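You operate a simulated robot arm through the tools that you are given. There is no shell and no other tool.

Carry out the task below with a simulated two-armed robot. There is one attempt and no reset: what you move stays moved.

Task
Switch the demagnetiser off, zero the meter and box the grey block.
Fine: press ZERO once; the block goes in the orange box; shut it again.

The check looks at the end state, three seconds after you hand in, the way a careful person would. Anything else that was tipped, shoved, dropped, spilled or broken makes it a failure.

Robot
Two 7-joint arms with two-finger grippers on one trunk that stands fixed in place. Base frame: the origin is at the foot of the trunk, x ahead of it, y to its left, z up; the work surface is at about z = 0.86. Lengths are in m, angles in rad, forces in N, time in s.
The left shoulder is at [0.025, 0.213, 1.231], the right one opposite. With the tool pointing down near the work surface each hand reaches from about 0.1 to 0.76 m from the base axis, measured 20 degrees to its own side. Payload 2.2 kg a hand.
Tool frame (each hand has its own): the origin (TCP) lies between the finger pads and is the grasp point; the fingertips stand 0.019 m ahead of it; z points along the fingers, y is the line along which they close. Largest opening 0.116 m; the body of the gripper starts 0.07 m behind the TCP.
Orientation is told as [roll, pitch, yaw] about the base's x, y, z axes, in that order, counted from this pose: with the fingers straight down and closing along the base's y, the tool's x points along the base's -x, its y along +y and its z along -z.

Tools
- The arms move only by the tool apply_moves. It takes "left_moves", "right_moves" or both (then of equal length, played together; a hand with none holds still); each is a list of rows, each a list of 7 numbers: the gripper command, from -1 (fully open) to 1 (shut), values between in proportion, then the shift along the tool's x, y, z in m, then the turn, a rotation vector about the tool's x, y, z in rad. In form: [[gripper, x, y, z, rx, ry, rz], ...]. A call has 1 to 20 rows; each row is the pose to reach, as a shift and turn from the pose commanded when the call began, along the tool's axes at that moment. A row lasts 0.2 s, in which the tool goes at most 0.05 m and 0.15 rad; a call with a longer step from one row to the next is refused whole, and so is a gripper value outside its range. A pose out of reach is approached as far as the arm can. The call stops where the force on the tool passes 40 N (or 10 N more than at its start, if that is more) or the arm is blocked; 0.2 s more then pass. Each finger halts on what it meets, pressing with about 35 N; the grip force reading is that of the motor and also rises with nothing between the fingers. The clock runs only during rows and for 0.2 s after the last one: add rows that repeat a pose to give the fingers time. It gives the time, the measured TCP pose, the force on the tool (base axes), the opening and the grip force at its end, in the units of the frame above (readings bear some noise), with the torque about the TCP (base axes, N m) and any sound that the robot's microphone picked up.
- Cameras (640 x 400 px; columns grow to the right, rows downward): "scene" is now at [0.1106, -0.06, 1.4067]; the picture's right is [-0.48, -0.88, -0.00], its down [-0.54, 0.30, -0.78] and it looks along [0.69, -0.38, -0.62] (base axes); focal length 298 px, centre (320, 200). "left" rides on the left gripper at [0.069, 0.015, -0.097] in its tool frame; the picture's right is [-0.21, 0.98, 0.00], its down [-0.76, -0.17, -0.63] and it looks along [-0.62, -0.14, 0.77] (tool axes); focal length 251 px, centre (320, 200). "right" rides on the right gripper at [0.069, -0.015, -0.097] in its tool frame; the picture's right is [0.21, 0.98, 0.00], its down [-0.76, 0.17, -0.63] and it looks along [-0.62, 0.14, 0.77] (tool axes); focal length 251 px, centre (320, 200).
- camera(camera): a new picture of that camera. No time passes.
- lift_body(by): slides the trunk up (or, below 0, down) by that many m; the arms and the scene camera ride with it, the base frame stays. It gives what a move gives, with no picture.
- pan_tilt(pan, tilt): turns the head with the scene camera to pan (to the left, within 1.396 rad either way) and tilt (down, from -0.506 to 1.204), counted from straight ahead of the robot. It gives what a move gives.
- point_at(camera, pixels): there is no depth. For up to 12 entries [column, row, z] of the newest picture of that camera ("zoom" is the newest enlarged one), the place [x, y] in the base frame at which the ray of that pixel passes the height z, good to about 0.002 m, but the place of the scene camera against the robot may be out by one fixed shift of up to 0.025 m in any direction. No time passes.
- close_up(camera, box): a new picture of the part [left, top, right, bottom] of that camera's present view, enlarged. No time passes.
- close_job(): hands the job in; it is judged then, once.

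Leave the grippers open and the arms clear of the work at the hand-in unless told otherwise.

The tools are called after "Emit:" as name(argument=value, ...) on one line, values as JSON. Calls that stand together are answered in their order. apply_moves: Moves the arms, as the interface text tells. Its arguments: {"type":"object","properties":{"left_moves":{"type":"array"},"right_moves":{"type":"array"}},"required":[]} The other tools are called the same way: lift_body (by) slides the trunk up or down; pan_tilt (pan, tilt) turns the head that bears the scene camera; camera (camera) takes a picture; point_at (camera, pixels) gives the place at which the rays of pixels pass given heights; close_up (camera, box) takes an enlarged picture of a part of a camera's view; close_job () hands the job in.

At the start:

```text
clock: 0.0
left_tool_pos: [0.4737, -0.008, 1.217]
left_ee_rot: [0.002, 0.0, 0.001]
left_ft_force: [0.7, 0.0, -0.1]
left_torque: [0.0, 0.02, -0.03]
left_gripper_width: 0.1158
left_grasp_force: 0.1
right_tool_pos: [0.3784, -0.5028, 1.1678]
right_ee_rot: [0.0, 0.002, 0.002]
right_ft_force: [-0.5, 1.3, 1.0]
right_torque: [0.01, 0.01, 0.01]
right_gripper_width: 0.116
right_grasp_force: 0.0
trunk travel left (down, up): [-0.375, 0.115]
head pan, tilt: [-0.499, 0.665]
```

scene: 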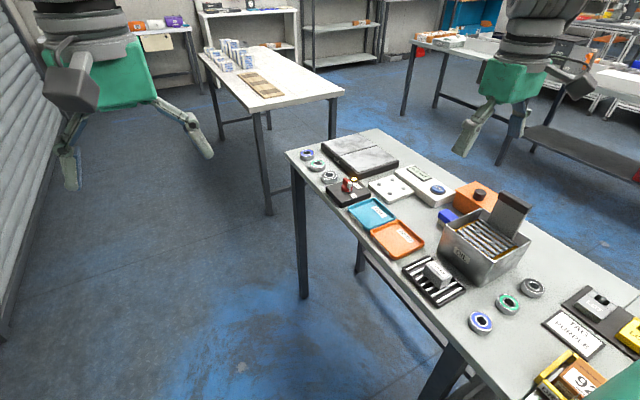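
right: 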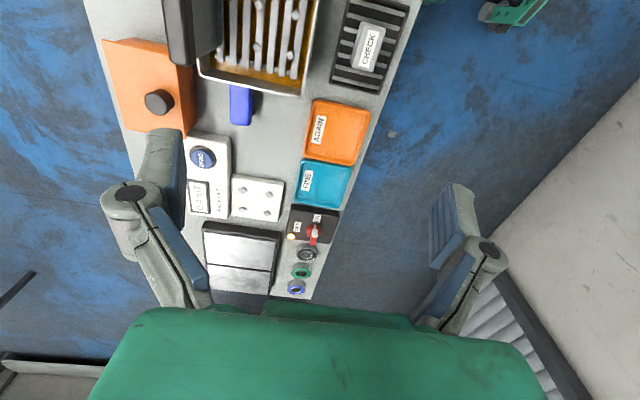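
left: 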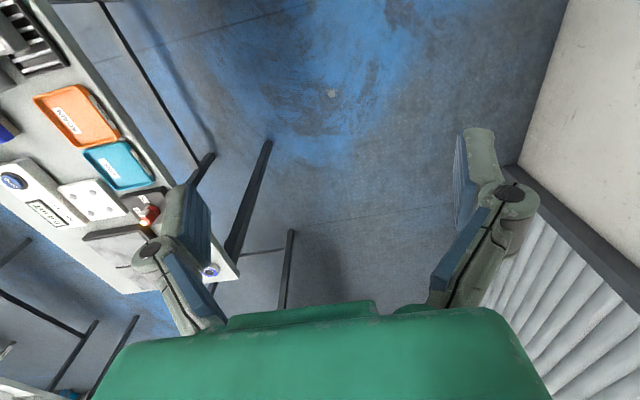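

I see a bench running to the right with a meter, trays, a box with a lid and some instruments. First I enlarge the scene view around the bench, in two parts, to read the labels.

Emit:
close_up(camera="scene", box=[280, 120, 460, 232])

Emit:
close_up(camera="scene", box=[400, 160, 640, 310])

Emit:
close_up(camera="scene", box=[480, 270, 640, 400])

Emit:
close_up(camera="right", box=[100, 100, 360, 300])

```text
3.56 times, centred on (370, 176) of scene
```

zoom: 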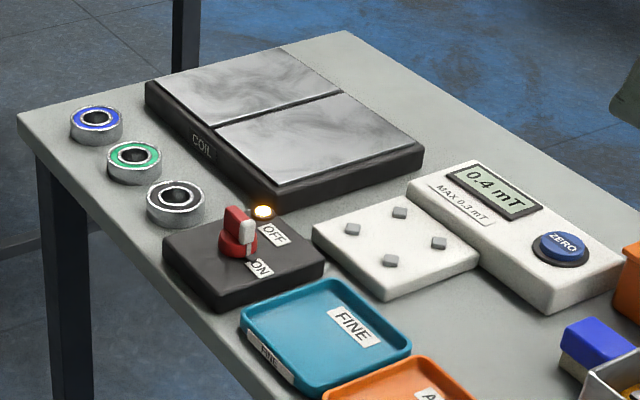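

```text
2.67 times, centred on (520, 235) of scene
```

zoom: 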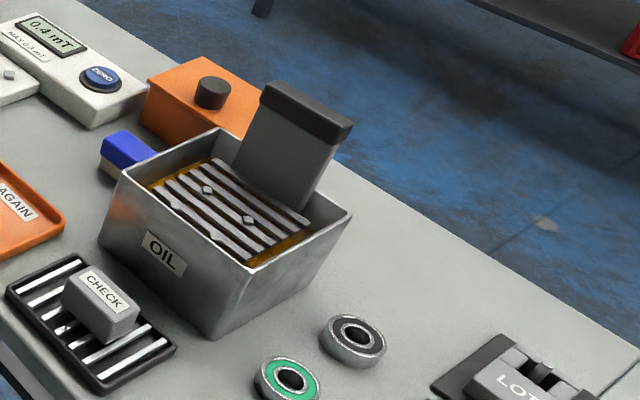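

```text
3.08 times, centred on (560, 335) of scene
```

zoom: 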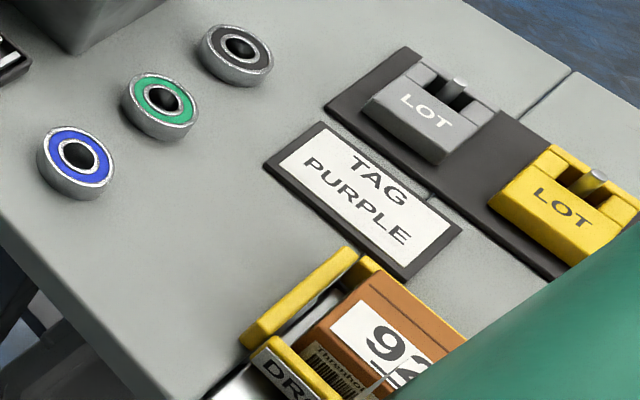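

```text
2.00 times, centred on (230, 200) of right
```

zoom: 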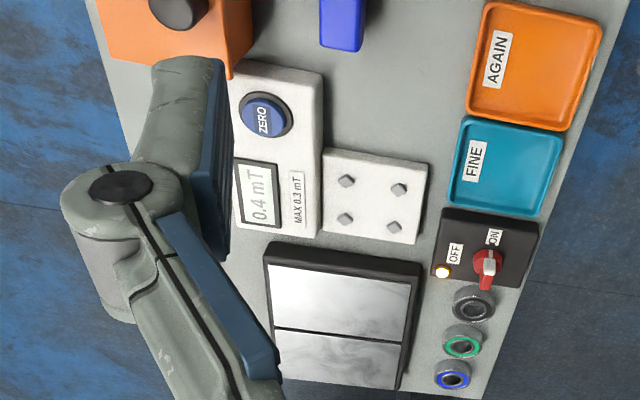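

The grey CHECK block, a COIL plate with a red ON/OFF knob, a meter with ZERO, and an orange box with a dark knob are visible. I turn the head further right and down to view the bench more centrally, to find all grey blocks and boxes.

Emit:
pan_tilt(pan=-0.85, tilt=0.8)

Emit:
camera(camera="scene")

```text
clock: 0.8
left_tool_pos: [0.4703, -0.0071, 1.2194]
left_ee_rot: [-0.001, -0.002, 0.001]
left_ft_force: [-0.6, -0.1, -0.5]
left_torque: [0.02, 0.0, -0.02]
left_gripper_width: 0.1159
left_grasp_force: 0.0
right_tool_pos: [0.374, -0.5016, 1.169]
right_ee_rot: [0.001, -0.002, -0.001]
right_ft_force: [-0.2, -0.3, 0.6]
right_torque: [-0.06, -0.01, 0.0]
right_gripper_width: 0.1158
right_grasp_force: 0.1
trunk travel left (down, up): [-0.375, 0.115]
head pan, tilt: [-0.85, 0.799]
```

```text
taken
```

scene: 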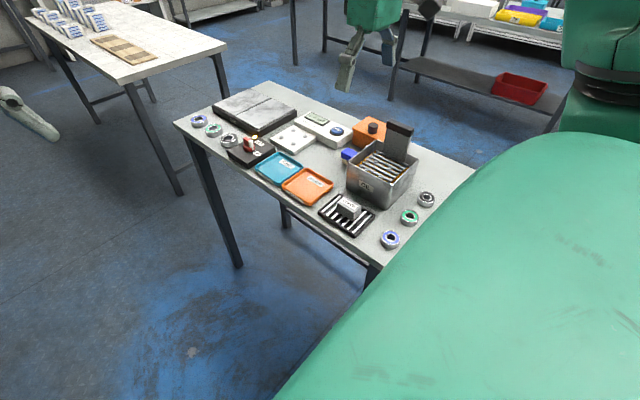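

The right arm's upper link now hides the near part. I read positions of the bench corners and objects: left corner (175,123), far corner (267,82), red knob (250,143), ZERO (337,131), orange box knob (375,126), orange box corners, CHECK block (349,206), oil box corners.

Emit:
point_at(camera="scene", pixels=[[175, 123, 0.86], [267, 82, 0.86], [472, 168, 0.86], [372, 263, 0.86], [250, 143, 0.9], [337, 131, 0.89], [374, 126, 0.95], [349, 206, 0.89], [381, 170, 0.9], [255, 105, 0.88], [292, 138, 0.88], [394, 143, 0.98]])

Emit:
close_up(camera="scene", box=[170, 75, 330, 175])

Emit:
close_up(camera="scene", box=[300, 100, 460, 200])

Emit:
close_up(camera="scene", box=[290, 160, 450, 260])

```text
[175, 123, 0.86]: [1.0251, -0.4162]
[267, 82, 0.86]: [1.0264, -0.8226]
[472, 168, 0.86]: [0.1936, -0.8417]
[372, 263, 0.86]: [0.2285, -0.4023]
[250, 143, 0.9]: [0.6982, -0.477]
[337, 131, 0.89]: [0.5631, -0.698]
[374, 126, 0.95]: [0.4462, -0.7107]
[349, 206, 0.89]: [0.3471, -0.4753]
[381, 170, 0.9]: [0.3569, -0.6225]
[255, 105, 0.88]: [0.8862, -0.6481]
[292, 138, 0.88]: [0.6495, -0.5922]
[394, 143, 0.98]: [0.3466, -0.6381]
```

```text
4.00 times, centred on (250, 125) of scene
```

zoom: 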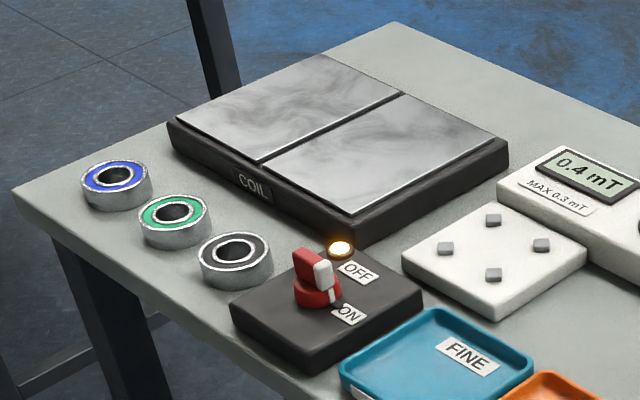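

```text
4.00 times, centred on (380, 150) of scene
```

zoom: 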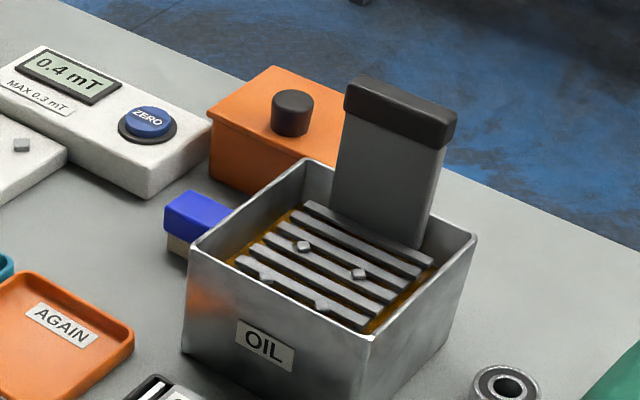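

```text
4.00 times, centred on (370, 210) of scene
```

zoom: 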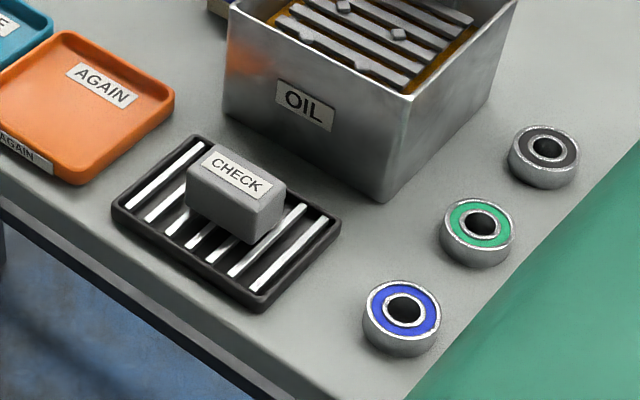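

Now the same points from the right wrist camera (its newest picture, full view) for comparison: red knob (314,232), ZERO (203,157), box knob (158,101), CHECK block (370,45), and the AGAIN tray corners for checking the scene camera's shift.

Emit:
camera(camera="right")

Emit:
point_at(camera="right", pixels=[[314, 232, 0.9], [203, 157, 0.89], [158, 101, 0.95], [370, 45, 0.89], [308, 258, 0.87], [302, 272, 0.87], [297, 287, 0.87], [103, 40, 0.93], [183, 137, 0.93], [194, 70, 0.93]])

Emit:
point_at(camera="scene", pixels=[[229, 140, 0.87], [214, 130, 0.87], [199, 120, 0.87]])

Emit:
close_up(camera="right", box=[270, 190, 350, 240])

Emit:
close_up(camera="right", box=[90, 0, 410, 200])

```text
taken
```

right: 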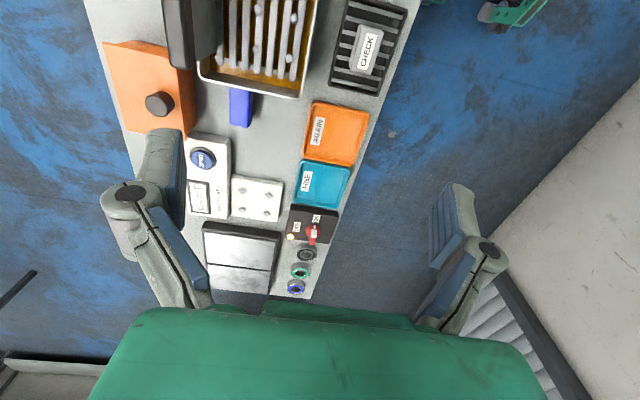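

```text
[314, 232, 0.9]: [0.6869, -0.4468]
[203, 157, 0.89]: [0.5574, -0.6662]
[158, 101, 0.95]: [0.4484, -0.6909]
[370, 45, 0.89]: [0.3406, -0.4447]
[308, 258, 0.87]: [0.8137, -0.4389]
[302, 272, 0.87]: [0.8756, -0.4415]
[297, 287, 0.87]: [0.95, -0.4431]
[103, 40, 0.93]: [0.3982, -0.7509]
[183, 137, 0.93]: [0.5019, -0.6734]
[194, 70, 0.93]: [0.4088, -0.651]
```

```text
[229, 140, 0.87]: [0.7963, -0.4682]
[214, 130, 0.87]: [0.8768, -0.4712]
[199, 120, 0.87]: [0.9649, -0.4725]
```

```text
8.00 times, centred on (310, 215) of right
```

zoom: 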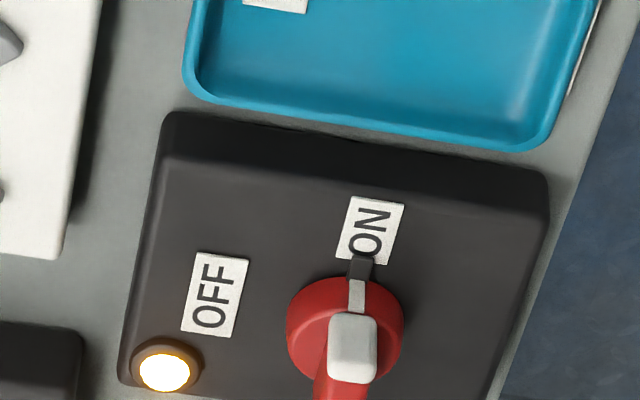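

```text
2.00 times, centred on (250, 100) of right
```

zoom: 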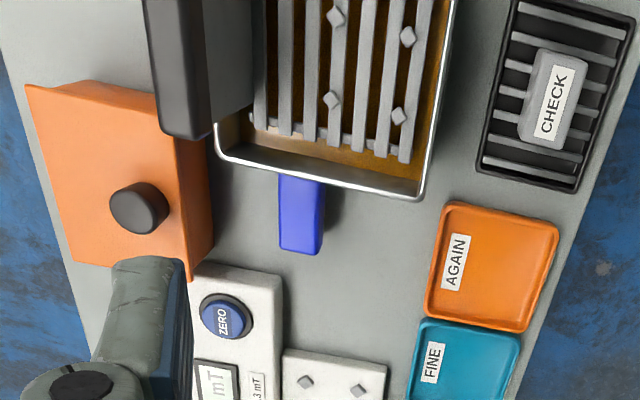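

The wrist camera and scene camera differ by about 0.03 m in y; I trust the wrist camera. The red knob is at about (0.687, -0.447), pointing at ON (towards -x), and OFF lies to its -y side. I move the right hand to about (0.55, -0.45, 1.10), high above everything, for a better view.

Emit:
apply_moves(right_moves=[[-1, -0.035, 0.01, 0.014, 0, 0, 0], [-1, -0.07, 0.02, 0.028, 0, 0, 0], [-1, -0.105, 0.03, 0.042, 0, 0, 0], [-1, -0.14, 0.04, 0.056, 0, 0, 0], [-1, -0.176, 0.052, 0.069, 0, 0, 0], [-1, -0.176, 0.052, 0.069, 0, 0, 0]])

Emit:
camera(camera="right")

Emit:
camera(camera="scene")

```text
clock: 2.2
left_tool_pos: [0.4687, -0.0077, 1.2196]
left_ee_rot: [0.002, -0.002, 0.0]
left_ft_force: [-0.3, -0.2, 0.5]
left_torque: [0.0, 0.01, -0.01]
left_gripper_width: 0.1161
left_grasp_force: 0.0
right_tool_pos: [0.5499, -0.4518, 1.1012]
right_ee_rot: [0.001, -0.003, -0.001]
right_ft_force: [-0.1, -0.5, 0.3]
right_torque: [0.01, -0.03, -0.01]
right_gripper_width: 0.1159
right_grasp_force: 0.0
trunk travel left (down, up): [-0.375, 0.115]
head pan, tilt: [-0.85, 0.799]
```

```text
taken
```

right: 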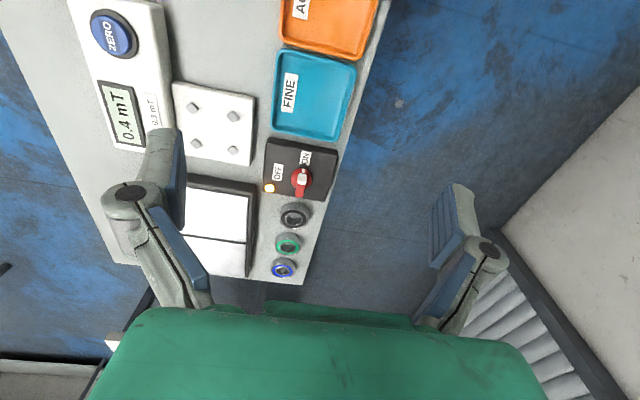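

```text
taken
```

scene: 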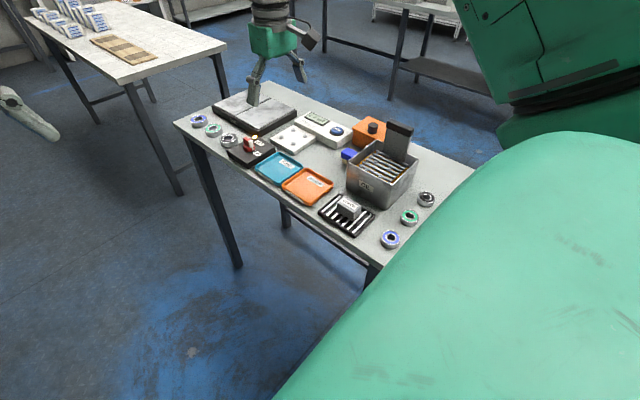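

Clear view of the knob. I enlarge the switch and read coordinates of the switch box corners, knob, labels, and light.

Emit:
close_up(camera="right", box=[250, 130, 350, 205])

Emit:
point_at(camera="right", pixels=[[270, 141, 0.88], [337, 153, 0.88], [265, 192, 0.88], [323, 201, 0.88], [301, 181, 0.91], [278, 172, 0.885], [305, 157, 0.885], [269, 188, 0.89], [294, 215, 0.87]])

```text
5.33 times, centred on (300, 168) of right
```

zoom: 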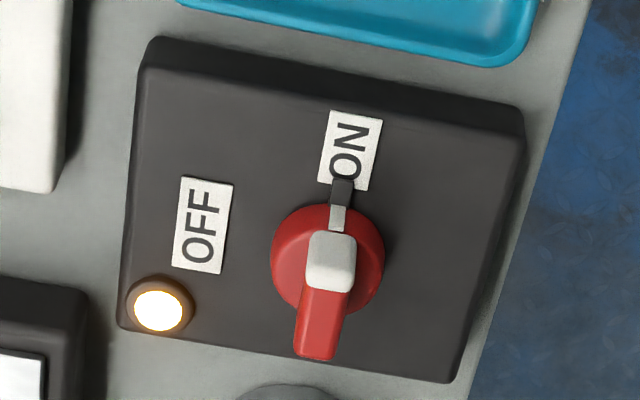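

```text
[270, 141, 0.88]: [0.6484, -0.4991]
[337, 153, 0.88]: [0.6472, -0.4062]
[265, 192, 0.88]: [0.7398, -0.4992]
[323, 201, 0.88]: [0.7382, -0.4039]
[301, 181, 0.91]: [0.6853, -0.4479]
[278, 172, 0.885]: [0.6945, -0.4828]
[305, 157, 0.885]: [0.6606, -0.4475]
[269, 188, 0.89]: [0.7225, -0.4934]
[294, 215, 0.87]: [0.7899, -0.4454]
```

The switch panel spans x 0.648–0.739, y -0.499 to -0.404; the pointer aims at ON (toward -x) and OFF is to the -y side, so a 90° anticlockwise turn seen from above. I move nearer, to about (0.62, -0.45, 1.02), to triangulate the bar's height.

Emit:
apply_moves(right_moves=[[-1, -0.035, 0.001, 0.03, 0, 0, 0], [-1, -0.07, 0.002, 0.06, 0, 0, 0], [-1, -0.07, 0.002, 0.08, 0, 0, 0], [-1, -0.07, 0.002, 0.08, 0, 0, 0]])

Emit:
camera(camera="right")

Emit:
close_up(camera="right", box=[240, 120, 400, 220])

Emit:
close_up(camera="scene", box=[210, 110, 290, 160])

```text
clock: 3.2
left_tool_pos: [0.4708, -0.0062, 1.2189]
left_ee_rot: [-0.002, -0.002, 0.001]
left_ft_force: [0.3, 0.0, 0.3]
left_torque: [0.01, 0.01, 0.01]
left_gripper_width: 0.116
left_grasp_force: 0.1
right_tool_pos: [0.6216, -0.4475, 1.0204]
right_ee_rot: [-0.002, -0.001, 0.0]
right_ft_force: [0.9, 0.3, -0.2]
right_torque: [0.0, -0.03, -0.01]
right_gripper_width: 0.1158
right_grasp_force: 0.0
trunk travel left (down, up): [-0.375, 0.115]
head pan, tilt: [-0.85, 0.799]
```

```text
taken
```

right: 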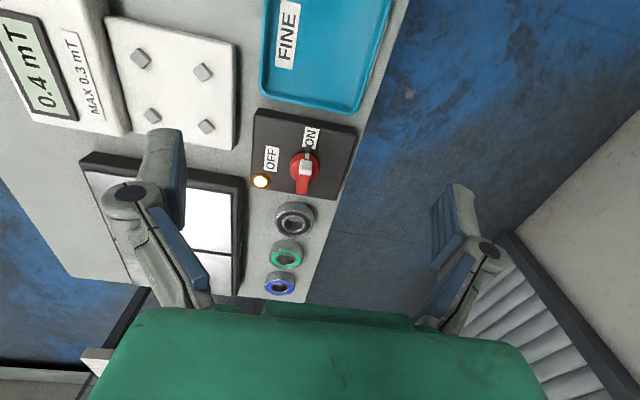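

```text
4.00 times, centred on (320, 170) of right
```

zoom: 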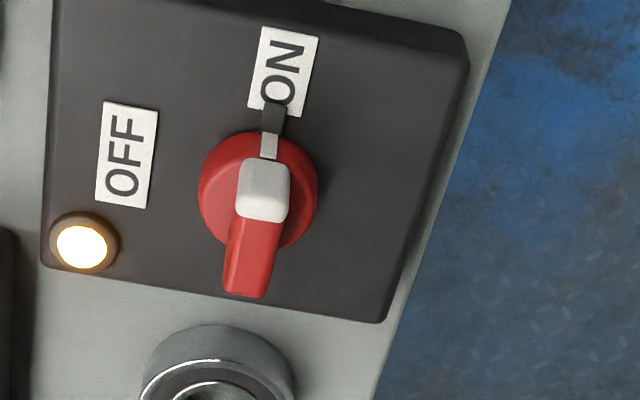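

```text
8.00 times, centred on (250, 135) of scene
```

zoom: 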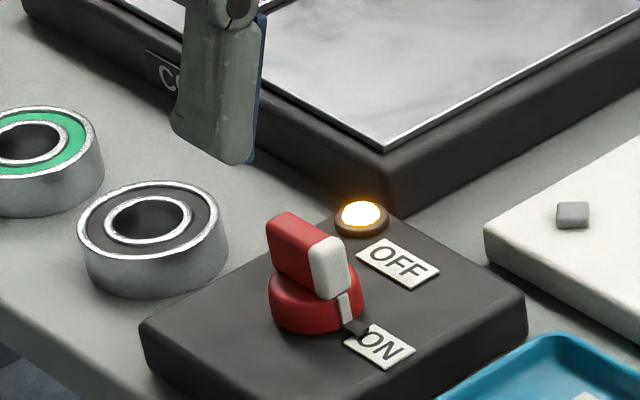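

The bar's top works out at z≈0.92, centre about (0.690, -0.4475), 12 mm wide, running along x; panel top ≈0.885. I go above it at z≈0.99 and test in free air that the hand can turn the needed 90° anticlockwise there and back.

Emit:
apply_moves(right_moves=[[-0.4, -0.035, 0.0, 0.015, 0, 0, 0], [-0.4, -0.068, 0.0, 0.03, 0, 0, 0], [-0.4, -0.068, 0.0, 0.03, 0, 0, 0], [-0.4, -0.068, 0.0, 0.03, 0, 0, -0.14], [-0.4, -0.068, 0.0, 0.03, 0, 0, -0.28], [-0.4, -0.068, 0.0, 0.03, 0, 0, -0.42], [-0.4, -0.068, 0.0, 0.03, 0, 0, -0.56], [-0.4, -0.068, 0.0, 0.03, 0, 0, -0.7], [-0.4, -0.068, 0.0, 0.03, 0, 0, -0.84], [-0.4, -0.068, 0.0, 0.03, 0, 0, -0.98], [-0.4, -0.068, 0.0, 0.03, 0, 0, -1.12], [-0.4, -0.068, 0.0, 0.03, 0, 0, -1.26], [-0.4, -0.068, 0.0, 0.03, 0, 0, -1.4], [-0.4, -0.068, 0.0, 0.03, 0, 0, -1.54], [-0.4, -0.068, 0.0, 0.03, 0, 0, -1.6], [-0.4, -0.068, 0.0, 0.03, 0, 0, -1.6]])

Emit:
camera(camera="right")

```text
clock: 6.6
left_tool_pos: [0.4702, -0.0074, 1.2178]
left_ee_rot: [0.001, -0.004, 0.0]
left_ft_force: [0.4, -0.9, -0.3]
left_torque: [0.05, 0.0, 0.0]
left_gripper_width: 0.1161
left_grasp_force: 0.2
right_tool_pos: [0.691, -0.4487, 0.9909]
right_ee_rot: [-0.002, -0.002, 1.6]
right_ft_force: [0.4, -0.3, -0.4]
right_torque: [-0.01, 0.0, 0.01]
right_gripper_width: 0.081
right_grasp_force: 0.0
trunk travel left (down, up): [-0.375, 0.115]
head pan, tilt: [-0.85, 0.799]
```

```text
taken
```

right: 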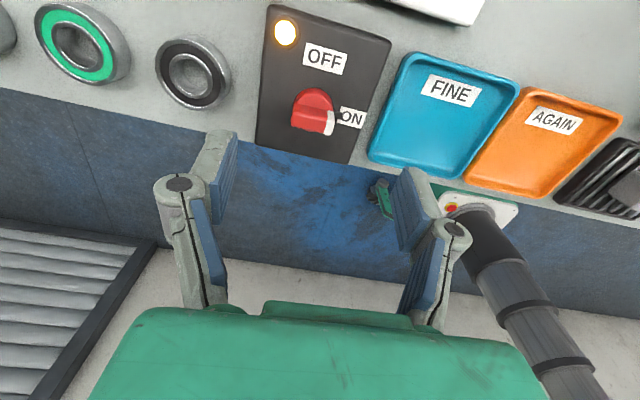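

The hand turns freely to yaw 1.6. This picture shows the knob from the -y side; I read its ends and the switch features from here to fix its x and height.

Emit:
close_up(camera="right", box=[250, 50, 410, 150])

Emit:
point_at(camera="right", pixels=[[331, 122, 0.92], [293, 112, 0.92], [314, 98, 0.9], [314, 118, 0.92], [286, 32, 0.892]])

```text
4.00 times, centred on (330, 100) of right
```

zoom: 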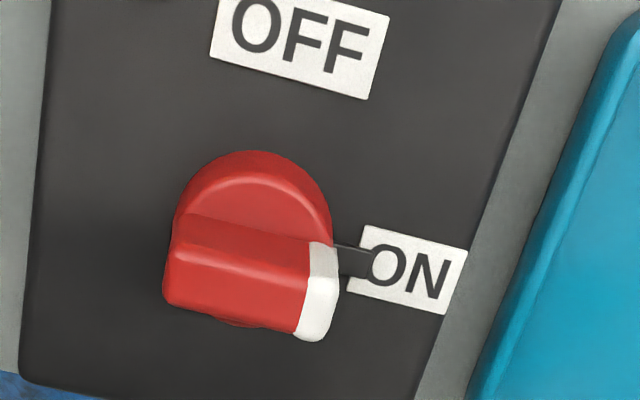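

```text
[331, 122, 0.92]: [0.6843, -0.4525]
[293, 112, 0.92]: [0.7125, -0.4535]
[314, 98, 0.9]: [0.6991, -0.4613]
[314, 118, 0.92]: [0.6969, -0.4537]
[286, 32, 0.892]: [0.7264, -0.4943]
```

From this side the knob centre is x≈0.697, y≈-0.448, bar top z≈0.915. I turn the hand back to yaw 0, shifting 6 mm in +x, staying at z≈0.99.

Emit:
apply_moves(right_moves=[[-0.4, 0, -0.002, 0, 0, 0, 0.14], [-0.4, 0, -0.004, 0, 0, 0, 0.28], [-0.4, 0, -0.006, 0, 0, 0, 0.42], [-0.4, 0, -0.006, 0, 0, 0, 0.56], [-0.4, 0, -0.006, 0, 0, 0, 0.7], [-0.4, 0, -0.006, 0, 0, 0, 0.84], [-0.4, 0, -0.006, 0, 0, 0, 0.98], [-0.4, 0, -0.006, 0, 0, 0, 1.12], [-0.4, 0, -0.006, 0, 0, 0, 1.26], [-0.4, 0, -0.006, 0, 0, 0, 1.4], [-0.4, 0, -0.006, 0, 0, 0, 1.54], [-0.4, 0, -0.006, 0, 0, 0, 1.6], [-0.4, 0, -0.006, 0, 0, 0, 1.6]])

Emit:
camera(camera="right")

Emit:
close_up(camera="scene", box=[190, 60, 310, 160])

```text
clock: 9.4
left_tool_pos: [0.4691, -0.0082, 1.2177]
left_ee_rot: [0.0, -0.002, -0.001]
left_ft_force: [-0.5, 0.1, -0.9]
left_torque: [-0.01, 0.0, 0.01]
left_gripper_width: 0.1159
left_grasp_force: 0.0
right_tool_pos: [0.6977, -0.4487, 0.9909]
right_ee_rot: [0.0, -0.002, 0.0]
right_ft_force: [0.7, -0.1, 0.4]
right_torque: [0.02, -0.03, -0.03]
right_gripper_width: 0.0813
right_grasp_force: 0.0
trunk travel left (down, up): [-0.375, 0.115]
head pan, tilt: [-0.85, 0.799]
```

```text
taken
```

right: 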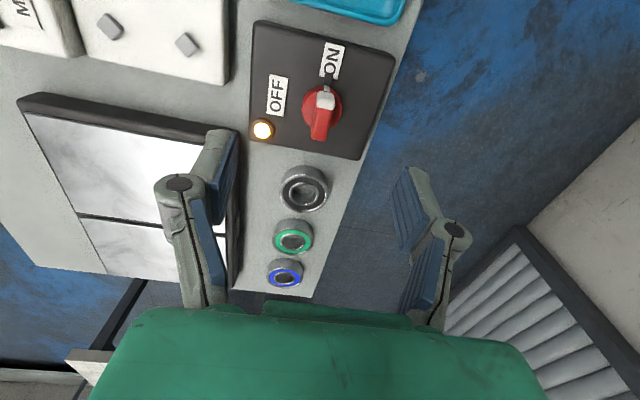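

```text
4.00 times, centred on (250, 110) of scene
```

zoom: 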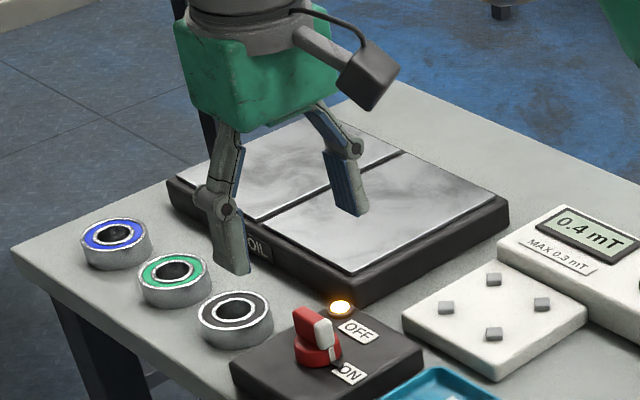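

Hand is at (0.698, -0.449, 0.991), yaw 0. I cross-check the knob ends from here: bar front (325,92), bar rear (319,135), at heights 0.90 to 0.92.

Emit:
close_up(camera="right", box=[240, 40, 400, 140])

Emit:
point_at(camera="right", pixels=[[326, 90, 0.914], [319, 138, 0.914], [322, 115, 0.914], [319, 138, 0.92], [262, 130, 0.885], [262, 130, 0.892]])

```text
4.00 times, centred on (320, 90) of right
```

zoom: 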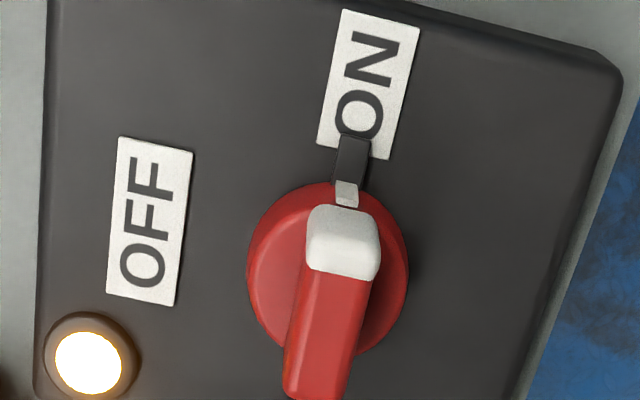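

```text
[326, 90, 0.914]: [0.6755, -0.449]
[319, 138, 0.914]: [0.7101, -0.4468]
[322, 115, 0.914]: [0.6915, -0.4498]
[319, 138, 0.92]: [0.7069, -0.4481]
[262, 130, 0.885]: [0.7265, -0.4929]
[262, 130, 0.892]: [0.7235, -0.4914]
```

Consistent: knob centre ≈(0.697, -0.448). I descend 0.068 m so the fingertips reach z≈0.904 on both sides of the bar (fingers still 0.08 apart).

Emit:
apply_moves(right_moves=[[-0.4, 0, 0, 0.03, 0, 0, 0], [-0.4, 0, 0, 0.055, 0, 0, 0], [-0.4, 0, 0, 0.068, 0, 0, 0], [-0.4, 0, 0, 0.068, 0, 0, 0]])

Emit:
camera(camera="right")

Emit:
close_up(camera="scene", box=[200, 90, 300, 170])

```text
clock: 10.4
left_tool_pos: [0.4709, -0.0071, 1.2199]
left_ee_rot: [0.002, -0.002, 0.0]
left_ft_force: [-0.9, 0.8, -0.2]
left_torque: [0.01, 0.02, 0.04]
left_gripper_width: 0.1161
left_grasp_force: 0.0
right_tool_pos: [0.6969, -0.4487, 0.9216]
right_ee_rot: [0.0, -0.002, -0.002]
right_ft_force: [-0.3, 0.7, 0.6]
right_torque: [0.01, 0.0, 0.02]
right_gripper_width: 0.0814
right_grasp_force: 0.1
trunk travel left (down, up): [-0.375, 0.115]
head pan, tilt: [-0.85, 0.799]
```

```text
taken
```

right: 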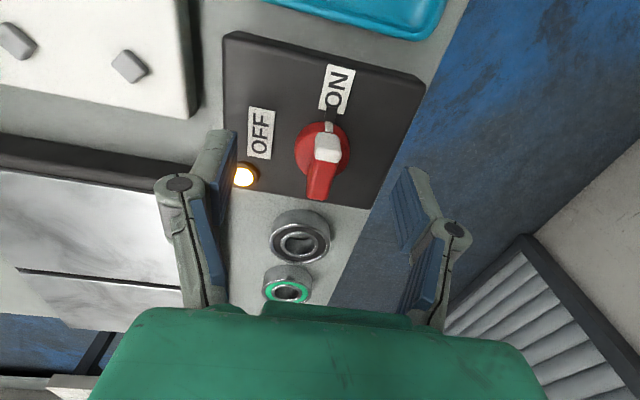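

```text
5.00 times, centred on (250, 130) of scene
```

zoom: 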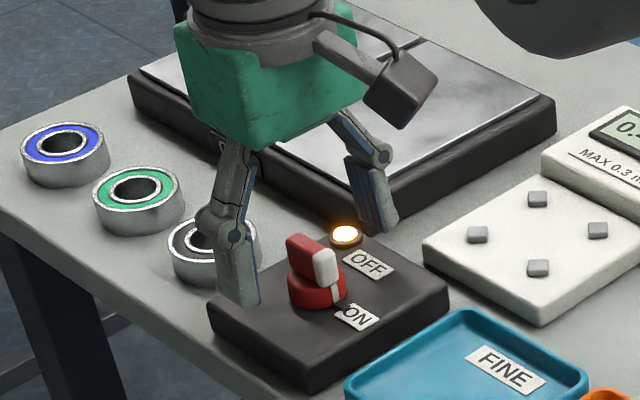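

The fingers straddle the bar. I check the bar's centre once more from this close view before closing: bar front (326,135), boundary (326,162), bar rear (318,200).

Emit:
close_up(camera="right", box=[240, 110, 400, 210])

Emit:
point_at(camera="right", pixels=[[326, 138, 0.915], [326, 163, 0.915], [318, 199, 0.915], [326, 138, 0.91], [326, 163, 0.91], [318, 199, 0.91]])

```text
4.00 times, centred on (320, 160) of right
```

zoom: 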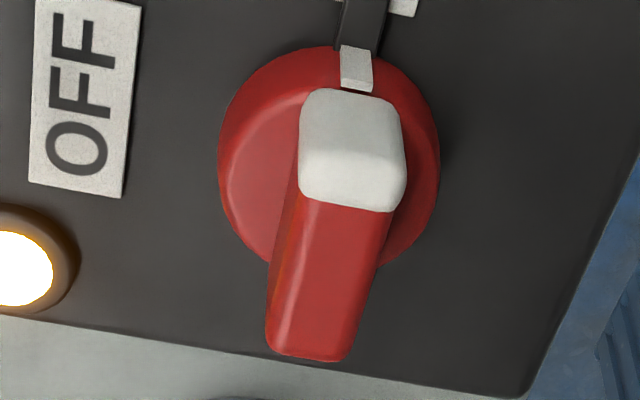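

```text
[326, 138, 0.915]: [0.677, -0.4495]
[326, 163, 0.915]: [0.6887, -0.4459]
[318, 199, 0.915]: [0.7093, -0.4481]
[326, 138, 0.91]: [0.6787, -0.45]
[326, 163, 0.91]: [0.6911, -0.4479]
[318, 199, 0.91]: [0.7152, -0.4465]
```

Bar centre ≈(0.695, -0.447); aligned within 2 mm. I close on the bar.

Emit:
apply_moves(right_moves=[[0.3, 0.001, 0.001, 0, 0, 0, 0], [0.9, 0.001, 0.001, 0, 0, 0, 0], [0.9, 0.001, 0.001, 0, 0, 0, 0], [0.9, 0.001, 0.001, 0, 0, 0, 0]])

Emit:
close_up(camera="scene", box=[200, 90, 300, 170])

```text
clock: 11.4
left_tool_pos: [0.471, -0.0077, 1.2182]
left_ee_rot: [0.0, -0.004, 0.0]
left_ft_force: [-1.2, 0.5, 0.1]
left_torque: [-0.03, -0.01, 0.01]
left_gripper_width: 0.1159
left_grasp_force: 0.0
right_tool_pos: [0.6953, -0.4467, 0.9213]
right_ee_rot: [0.0, 0.0, 0.0]
right_ft_force: [0.0, -0.9, 1.3]
right_torque: [0.01, 0.36, 0.01]
right_gripper_width: 0.0133
right_grasp_force: 40.0
trunk travel left (down, up): [-0.375, 0.115]
head pan, tilt: [-0.85, 0.799]
```

```text
5.00 times, centred on (250, 130) of scene
```

zoom: 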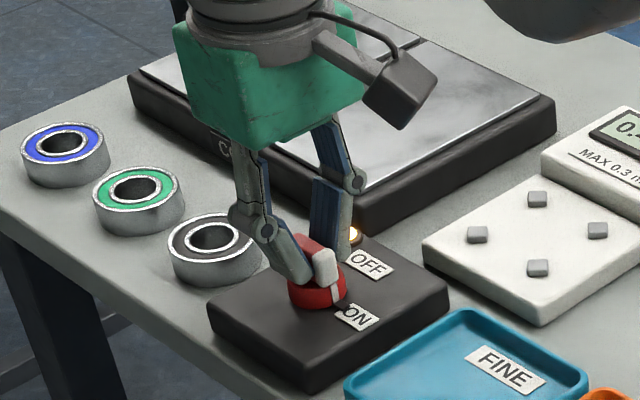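

Gripped at 13 mm. Now I turn 1.57 rad anticlockwise (tool rz negative) about the TCP.

Emit:
apply_moves(right_moves=[[0.9, 0, 0, 0, 0, 0, -0.12], [0.9, 0, 0, 0, 0, 0, -0.24], [0.9, 0, 0, 0, 0, 0, -0.36], [0.9, 0, 0, 0, 0, 0, -0.48], [0.9, 0, 0, 0, 0, 0, -0.6], [0.9, 0, 0, 0, 0, 0, -0.72], [0.9, 0, 0, 0, 0, 0, -0.84], [0.9, 0, 0, 0, 0, 0, -0.96], [0.9, 0, 0, 0, 0, 0, -1.08], [0.9, 0, 0, 0, 0, 0, -1.2], [0.9, 0, 0, 0, 0, 0, -1.32], [0.9, 0, 0, 0, 0, 0, -1.44], [0.9, 0, 0, 0, 0, 0, -1.56], [0.9, 0, 0, 0, 0, 0, -1.56]])

Emit:
close_up(camera="scene", box=[200, 90, 300, 170])

Emit:
camera(camera="right")

```text
clock: 14.4
left_tool_pos: [0.4695, -0.0074, 1.2185]
left_ee_rot: [0.001, -0.002, -0.001]
left_ft_force: [-0.3, 0.9, -0.3]
left_torque: [-0.01, -0.01, 0.0]
left_gripper_width: 0.1161
left_grasp_force: 0.1
right_tool_pos: [0.6957, -0.4464, 0.9215]
right_ee_rot: [0.002, 0.0, 1.562]
right_ft_force: [-15.5, 7.5, -8.8]
right_torque: [-0.28, 0.28, 0.01]
right_gripper_width: 0.0137
right_grasp_force: 39.6
trunk travel left (down, up): [-0.375, 0.115]
head pan, tilt: [-0.85, 0.799]
```

```text
5.00 times, centred on (250, 130) of scene
```

zoom: 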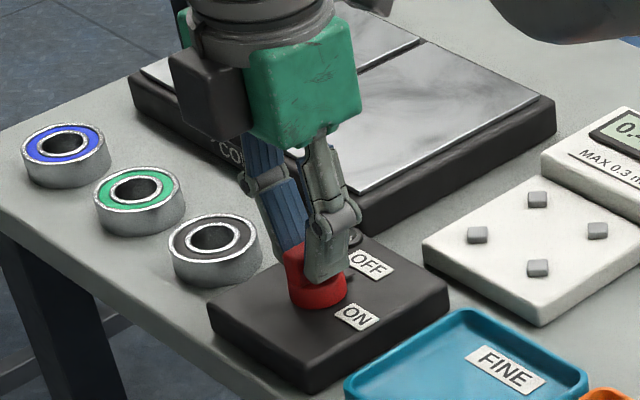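

```text
taken
```

right: 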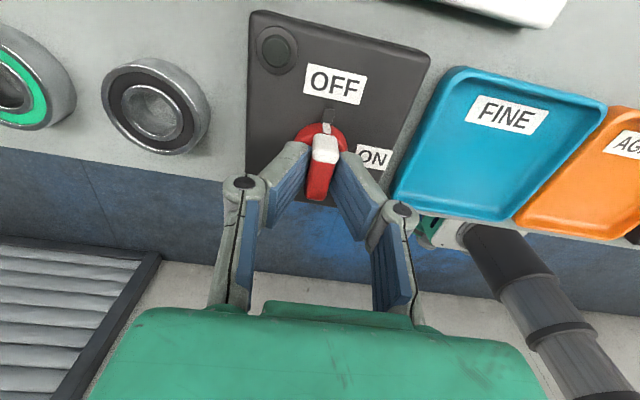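

The lamp is out and the pointer faces OFF. I open to 0.08 and rise straight up 0.12 m.

Emit:
apply_moves(right_moves=[[-0.1, 0, 0, 0, 0, 0, 0], [-0.4, 0, 0, 0, 0, 0, 0], [-0.4, 0, 0, 0, 0, 0, 0], [-0.4, 0, 0, -0.03, 0, 0, 0], [-0.4, 0, 0, -0.07, 0, 0, 0], [-0.4, 0, 0, -0.12, 0, 0, 0], [-0.4, 0, 0, -0.12, 0, 0, 0]])

Emit:
close_up(camera="scene", box=[210, 85, 400, 205])

Emit:
camera(camera="right")

```text
clock: 16.0
left_tool_pos: [0.4711, -0.0069, 1.2192]
left_ee_rot: [-0.001, -0.001, 0.0]
left_ft_force: [-0.1, 0.0, -0.2]
left_torque: [-0.01, 0.02, 0.01]
left_gripper_width: 0.116
left_grasp_force: 0.0
right_tool_pos: [0.6949, -0.4489, 1.0426]
right_ee_rot: [-0.001, -0.001, 1.56]
right_ft_force: [-0.1, -0.7, -0.5]
right_torque: [0.01, 0.0, -0.01]
right_gripper_width: 0.0809
right_grasp_force: 0.0
trunk travel left (down, up): [-0.375, 0.115]
head pan, tilt: [-0.85, 0.799]
```

```text
3.33 times, centred on (305, 145) of scene
```

zoom: 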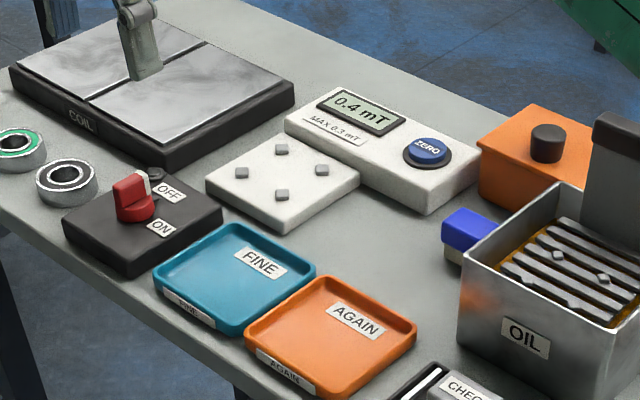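

```text
taken
```

right: 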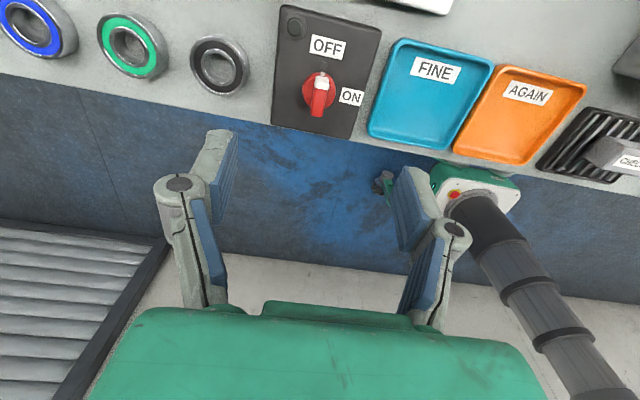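

The demagnetiser is off and the meter still reads 0.4 mT. Next is ZERO: I raise and move the right hand to about (0.50, -0.64, 1.10), turning back to yaw 0, to view the button and the orange box closely.

Emit:
apply_moves(right_moves=[[-0.4, 0.0, 0.0, -0.03, 0, 0, 0.13], [-0.4, 0.017, 0.017, -0.057, 0, 0, 0.26], [-0.4, 0.034, 0.035, -0.057, 0, 0, 0.39], [-0.4, 0.051, 0.052, -0.057, 0, 0, 0.52], [-0.4, 0.068, 0.069, -0.057, 0, 0, 0.65], [-0.4, 0.085, 0.086, -0.057, 0, 0, 0.78], [-0.4, 0.102, 0.104, -0.057, 0, 0, 0.91], [-0.4, 0.12, 0.121, -0.057, 0, 0, 1.04], [-0.4, 0.137, 0.139, -0.057, 0, 0, 1.17], [-0.4, 0.154, 0.157, -0.057, 0, 0, 1.3], [-0.4, 0.172, 0.175, -0.057, 0, 0, 1.43], [-0.4, 0.19, 0.193, -0.057, 0, 0, 1.56], [-0.4, 0.19, 0.193, -0.057, 0, 0, 1.56]])

Emit:
camera(camera="right")

Emit:
camera(camera="scene")

```text
clock: 18.8
left_tool_pos: [0.4704, -0.0077, 1.2182]
left_ee_rot: [0.0, -0.003, -0.001]
left_ft_force: [0.6, -0.1, -0.6]
left_torque: [0.03, 0.05, -0.02]
left_gripper_width: 0.116
left_grasp_force: 0.2
right_tool_pos: [0.4992, -0.6352, 1.0991]
right_ee_rot: [0.001, -0.002, -0.003]
right_ft_force: [-0.3, -0.4, 0.1]
right_torque: [0.04, 0.01, -0.02]
right_gripper_width: 0.0809
right_grasp_force: 0.0
trunk travel left (down, up): [-0.375, 0.115]
head pan, tilt: [-0.85, 0.799]
```

```text
taken
```

right: 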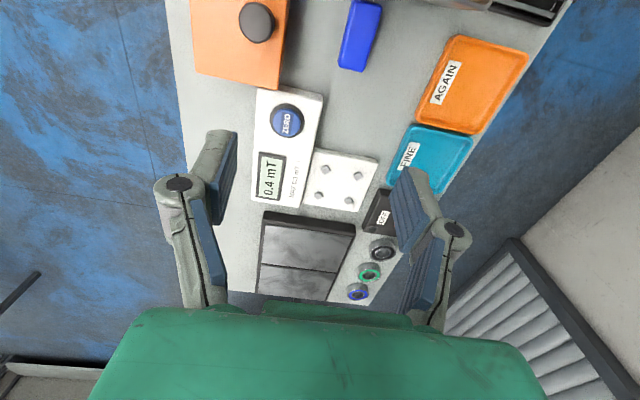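

```text
taken
```

scene: 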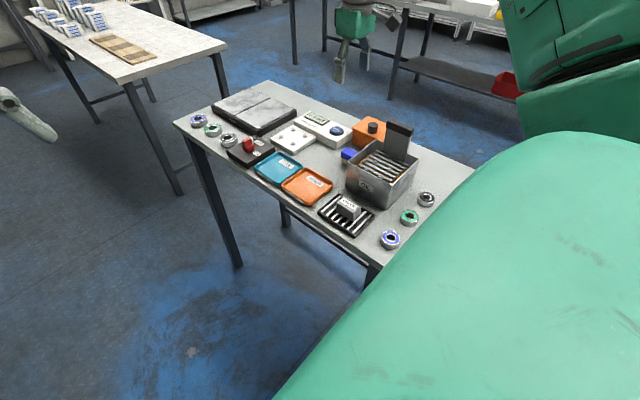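

ZERO sits at pixel (287,121) in the right view. I enlarge it and read its position at likely heights, along with orange box points.

Emit:
close_up(camera="right", box=[240, 75, 336, 135])

Emit:
point_at(camera="right", pixels=[[287, 121, 0.9], [287, 121, 0.91], [255, 88, 0.89], [322, 95, 0.89], [256, 22, 0.95], [195, 72, 0.93], [274, 90, 0.93], [291, 0, 0.93]])

```text
6.67 times, centred on (288, 105) of right
```

zoom: 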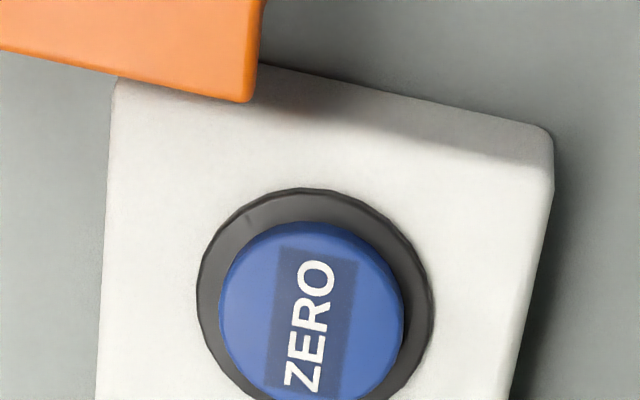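

```text
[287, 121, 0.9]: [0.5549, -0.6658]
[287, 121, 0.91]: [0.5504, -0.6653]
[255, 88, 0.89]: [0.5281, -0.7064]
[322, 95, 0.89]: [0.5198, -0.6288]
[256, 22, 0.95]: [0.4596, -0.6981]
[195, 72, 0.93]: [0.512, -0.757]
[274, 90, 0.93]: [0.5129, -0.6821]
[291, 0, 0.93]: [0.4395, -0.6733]
```

The button centre is about (0.555, -0.666). To keep the wrist camera clear of the orange box, I close the fingers and go above the button at z≈1.0 with yaw 1.57 (camera on the -y side).

Emit:
apply_moves(right_moves=[[0.2, -0.005, -0.003, 0.0, 0, 0, -0.13], [1, -0.01, -0.006, 0.01, 0, 0, -0.26], [1, -0.015, -0.009, 0.02, 0, 0, -0.39], [1, -0.02, -0.012, 0.03, 0, 0, -0.52], [1, -0.025, -0.015, 0.04, 0, 0, -0.65], [1, -0.03, -0.018, 0.05, 0, 0, -0.78], [1, -0.035, -0.021, 0.06, 0, 0, -0.91], [1, -0.04, -0.024, 0.07, 0, 0, -1.04], [1, -0.045, -0.027, 0.08, 0, 0, -1.17], [1, -0.05, -0.029, 0.09, 0, 0, -1.3], [1, -0.054, -0.031, 0.095, 0, 0, -1.44], [1, -0.056, -0.031, 0.099, 0, 0, -1.57], [1, -0.056, -0.031, 0.099, 0, 0, -1.57]])

Emit:
camera(camera="right")

Emit:
close_up(camera="scene", box=[250, 60, 430, 180])

```text
clock: 21.6
left_tool_pos: [0.4703, -0.0081, 1.2179]
left_ee_rot: [0.0, -0.002, 0.0]
left_ft_force: [-0.2, -0.3, 0.2]
left_torque: [0.02, -0.04, 0.03]
left_gripper_width: 0.1161
left_grasp_force: 0.1
right_tool_pos: [0.5554, -0.665, 1.0008]
right_ee_rot: [-0.002, 0.001, 1.572]
right_ft_force: [0.8, -0.7, -0.1]
right_torque: [0.0, -0.03, 0.01]
right_gripper_width: 0.0
right_grasp_force: 28.7
trunk travel left (down, up): [-0.375, 0.115]
head pan, tilt: [-0.85, 0.799]
```

```text
taken
```

right: 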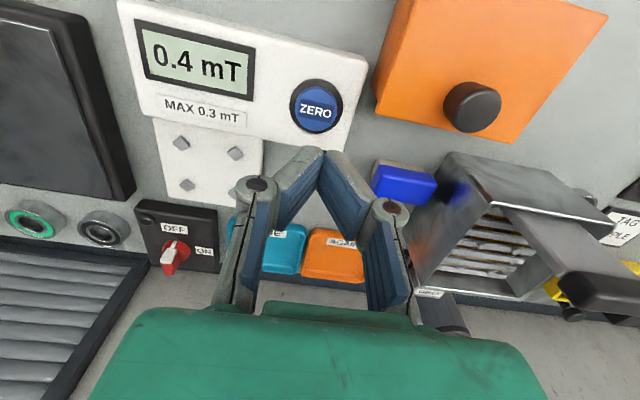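

```text
3.33 times, centred on (340, 120) of scene
```

zoom: 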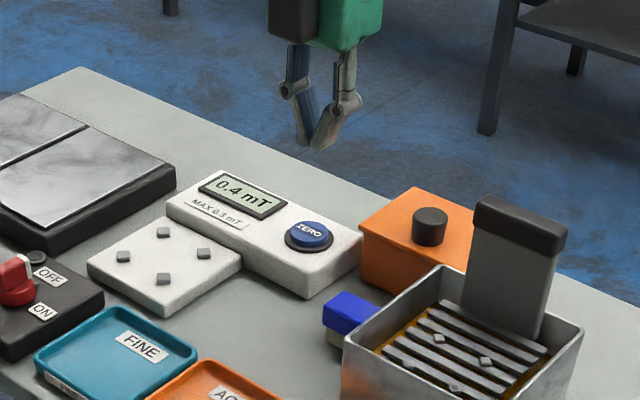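

From here the button is at pixel (317,108). I read it at several heights to combine with the earlier view; also the orange box and its knob.

Emit:
point_at(camera="right", pixels=[[317, 108, 0.88], [317, 108, 0.89], [317, 108, 0.9], [317, 108, 0.91], [472, 105, 0.95], [375, 103, 0.93], [505, 142, 0.93], [607, 16, 0.93], [405, 0, 0.93]])

Emit:
close_up(camera="right", box=[360, 0, 640, 175])

Emit:
close_up(camera="right", box=[250, 50, 378, 130])

```text
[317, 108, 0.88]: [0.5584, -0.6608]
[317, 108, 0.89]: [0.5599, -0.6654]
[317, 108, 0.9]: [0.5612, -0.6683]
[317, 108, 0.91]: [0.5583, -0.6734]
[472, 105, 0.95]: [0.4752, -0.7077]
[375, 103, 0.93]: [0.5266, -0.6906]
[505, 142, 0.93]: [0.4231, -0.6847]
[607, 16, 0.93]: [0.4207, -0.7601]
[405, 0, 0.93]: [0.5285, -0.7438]
```

```text
2.29 times, centred on (500, 88) of right
```

zoom: 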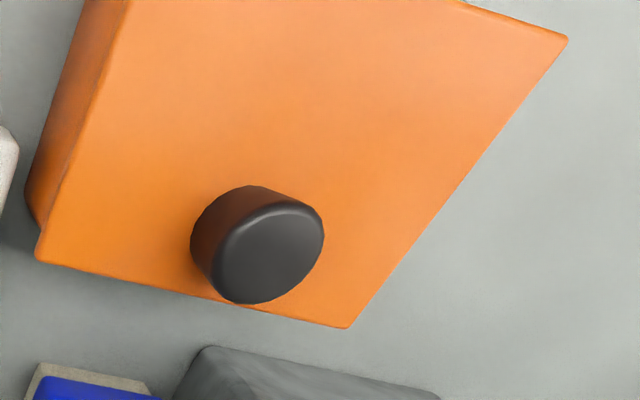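

```text
5.00 times, centred on (314, 90) of right
```

zoom: 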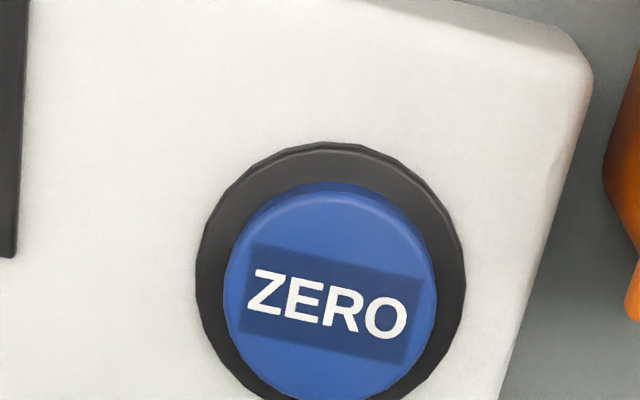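

Combining views, ZERO's top is at (0.5595, -0.666, 0.89) and the orange lid's top is at z≈0.906 with its knob at (0.462, -0.703), z top ≈0.93. I centre over ZERO and lower so the closed tips stop about 1 cm above it.

Emit:
apply_moves(right_moves=[[1, 0.001, -0.004, 0.02, 0, 0, 0], [1, 0.001, -0.004, 0.05, 0, 0, 0], [1, 0.001, -0.004, 0.08, 0, 0, 0], [1, 0.001, -0.004, 0.08, 0, 0, 0]])

Emit:
camera(camera="right")

Emit:
close_up(camera="scene", box=[290, 80, 410, 160])

```text
clock: 22.6
left_tool_pos: [0.47, -0.0068, 1.2195]
left_ee_rot: [0.001, -0.002, -0.001]
left_ft_force: [-0.3, -0.4, 0.2]
left_torque: [-0.01, 0.02, 0.0]
left_gripper_width: 0.1159
left_grasp_force: 0.1
right_tool_pos: [0.5592, -0.6672, 0.9208]
right_ee_rot: [0.0, 0.002, 1.572]
right_ft_force: [0.4, 0.3, 0.5]
right_torque: [0.02, -0.03, -0.03]
right_gripper_width: 0.0002
right_grasp_force: 28.2
trunk travel left (down, up): [-0.375, 0.115]
head pan, tilt: [-0.85, 0.799]
```

```text
taken
```

right: 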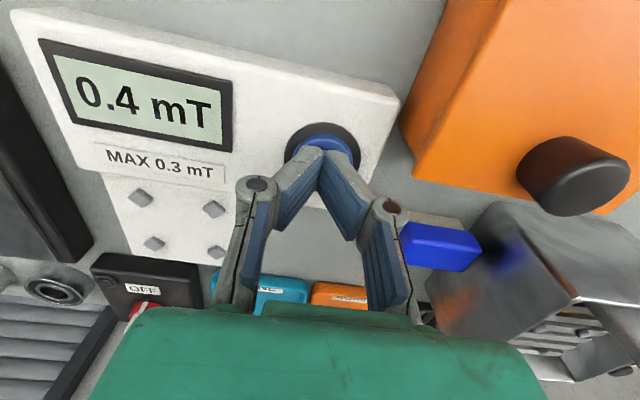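

```text
5.00 times, centred on (350, 120) of scene
```

zoom: 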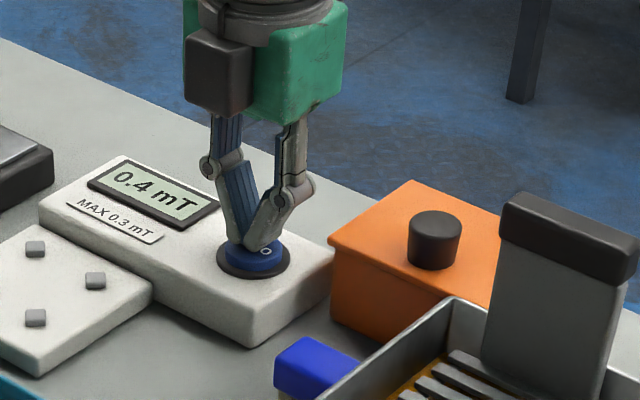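

The tips sit just above ZERO. I lower in 3 mm steps, 12 mm in all, watching force and sound.

Emit:
apply_moves(right_moves=[[1, 0, 0, 0.004, 0, 0, 0], [1, 0, 0, 0.008, 0, 0, 0], [1, 0, 0, 0.012, 0, 0, 0], [1, 0, 0, 0.012, 0, 0, 0]])

Emit:
camera(camera="right")

```text
clock: 23.6
left_tool_pos: [0.47, -0.0065, 1.218]
left_ee_rot: [-0.002, -0.001, 0.001]
left_ft_force: [0.3, -0.7, 0.0]
left_torque: [-0.01, -0.01, -0.01]
left_gripper_width: 0.1162
left_grasp_force: 0.1
right_tool_pos: [0.5601, -0.6676, 0.9111]
right_ee_rot: [-0.005, 0.001, 1.57]
right_ft_force: [2.4, -1.8, 12.8]
right_torque: [-0.03, -0.02, -0.02]
right_gripper_width: 0.0058
right_grasp_force: 28.1
trunk travel left (down, up): [-0.375, 0.115]
head pan, tilt: [-0.85, 0.799]
heard: click
```

```text
taken
```

right: 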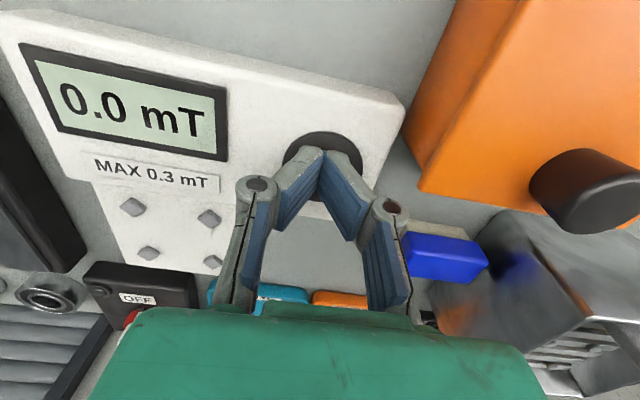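

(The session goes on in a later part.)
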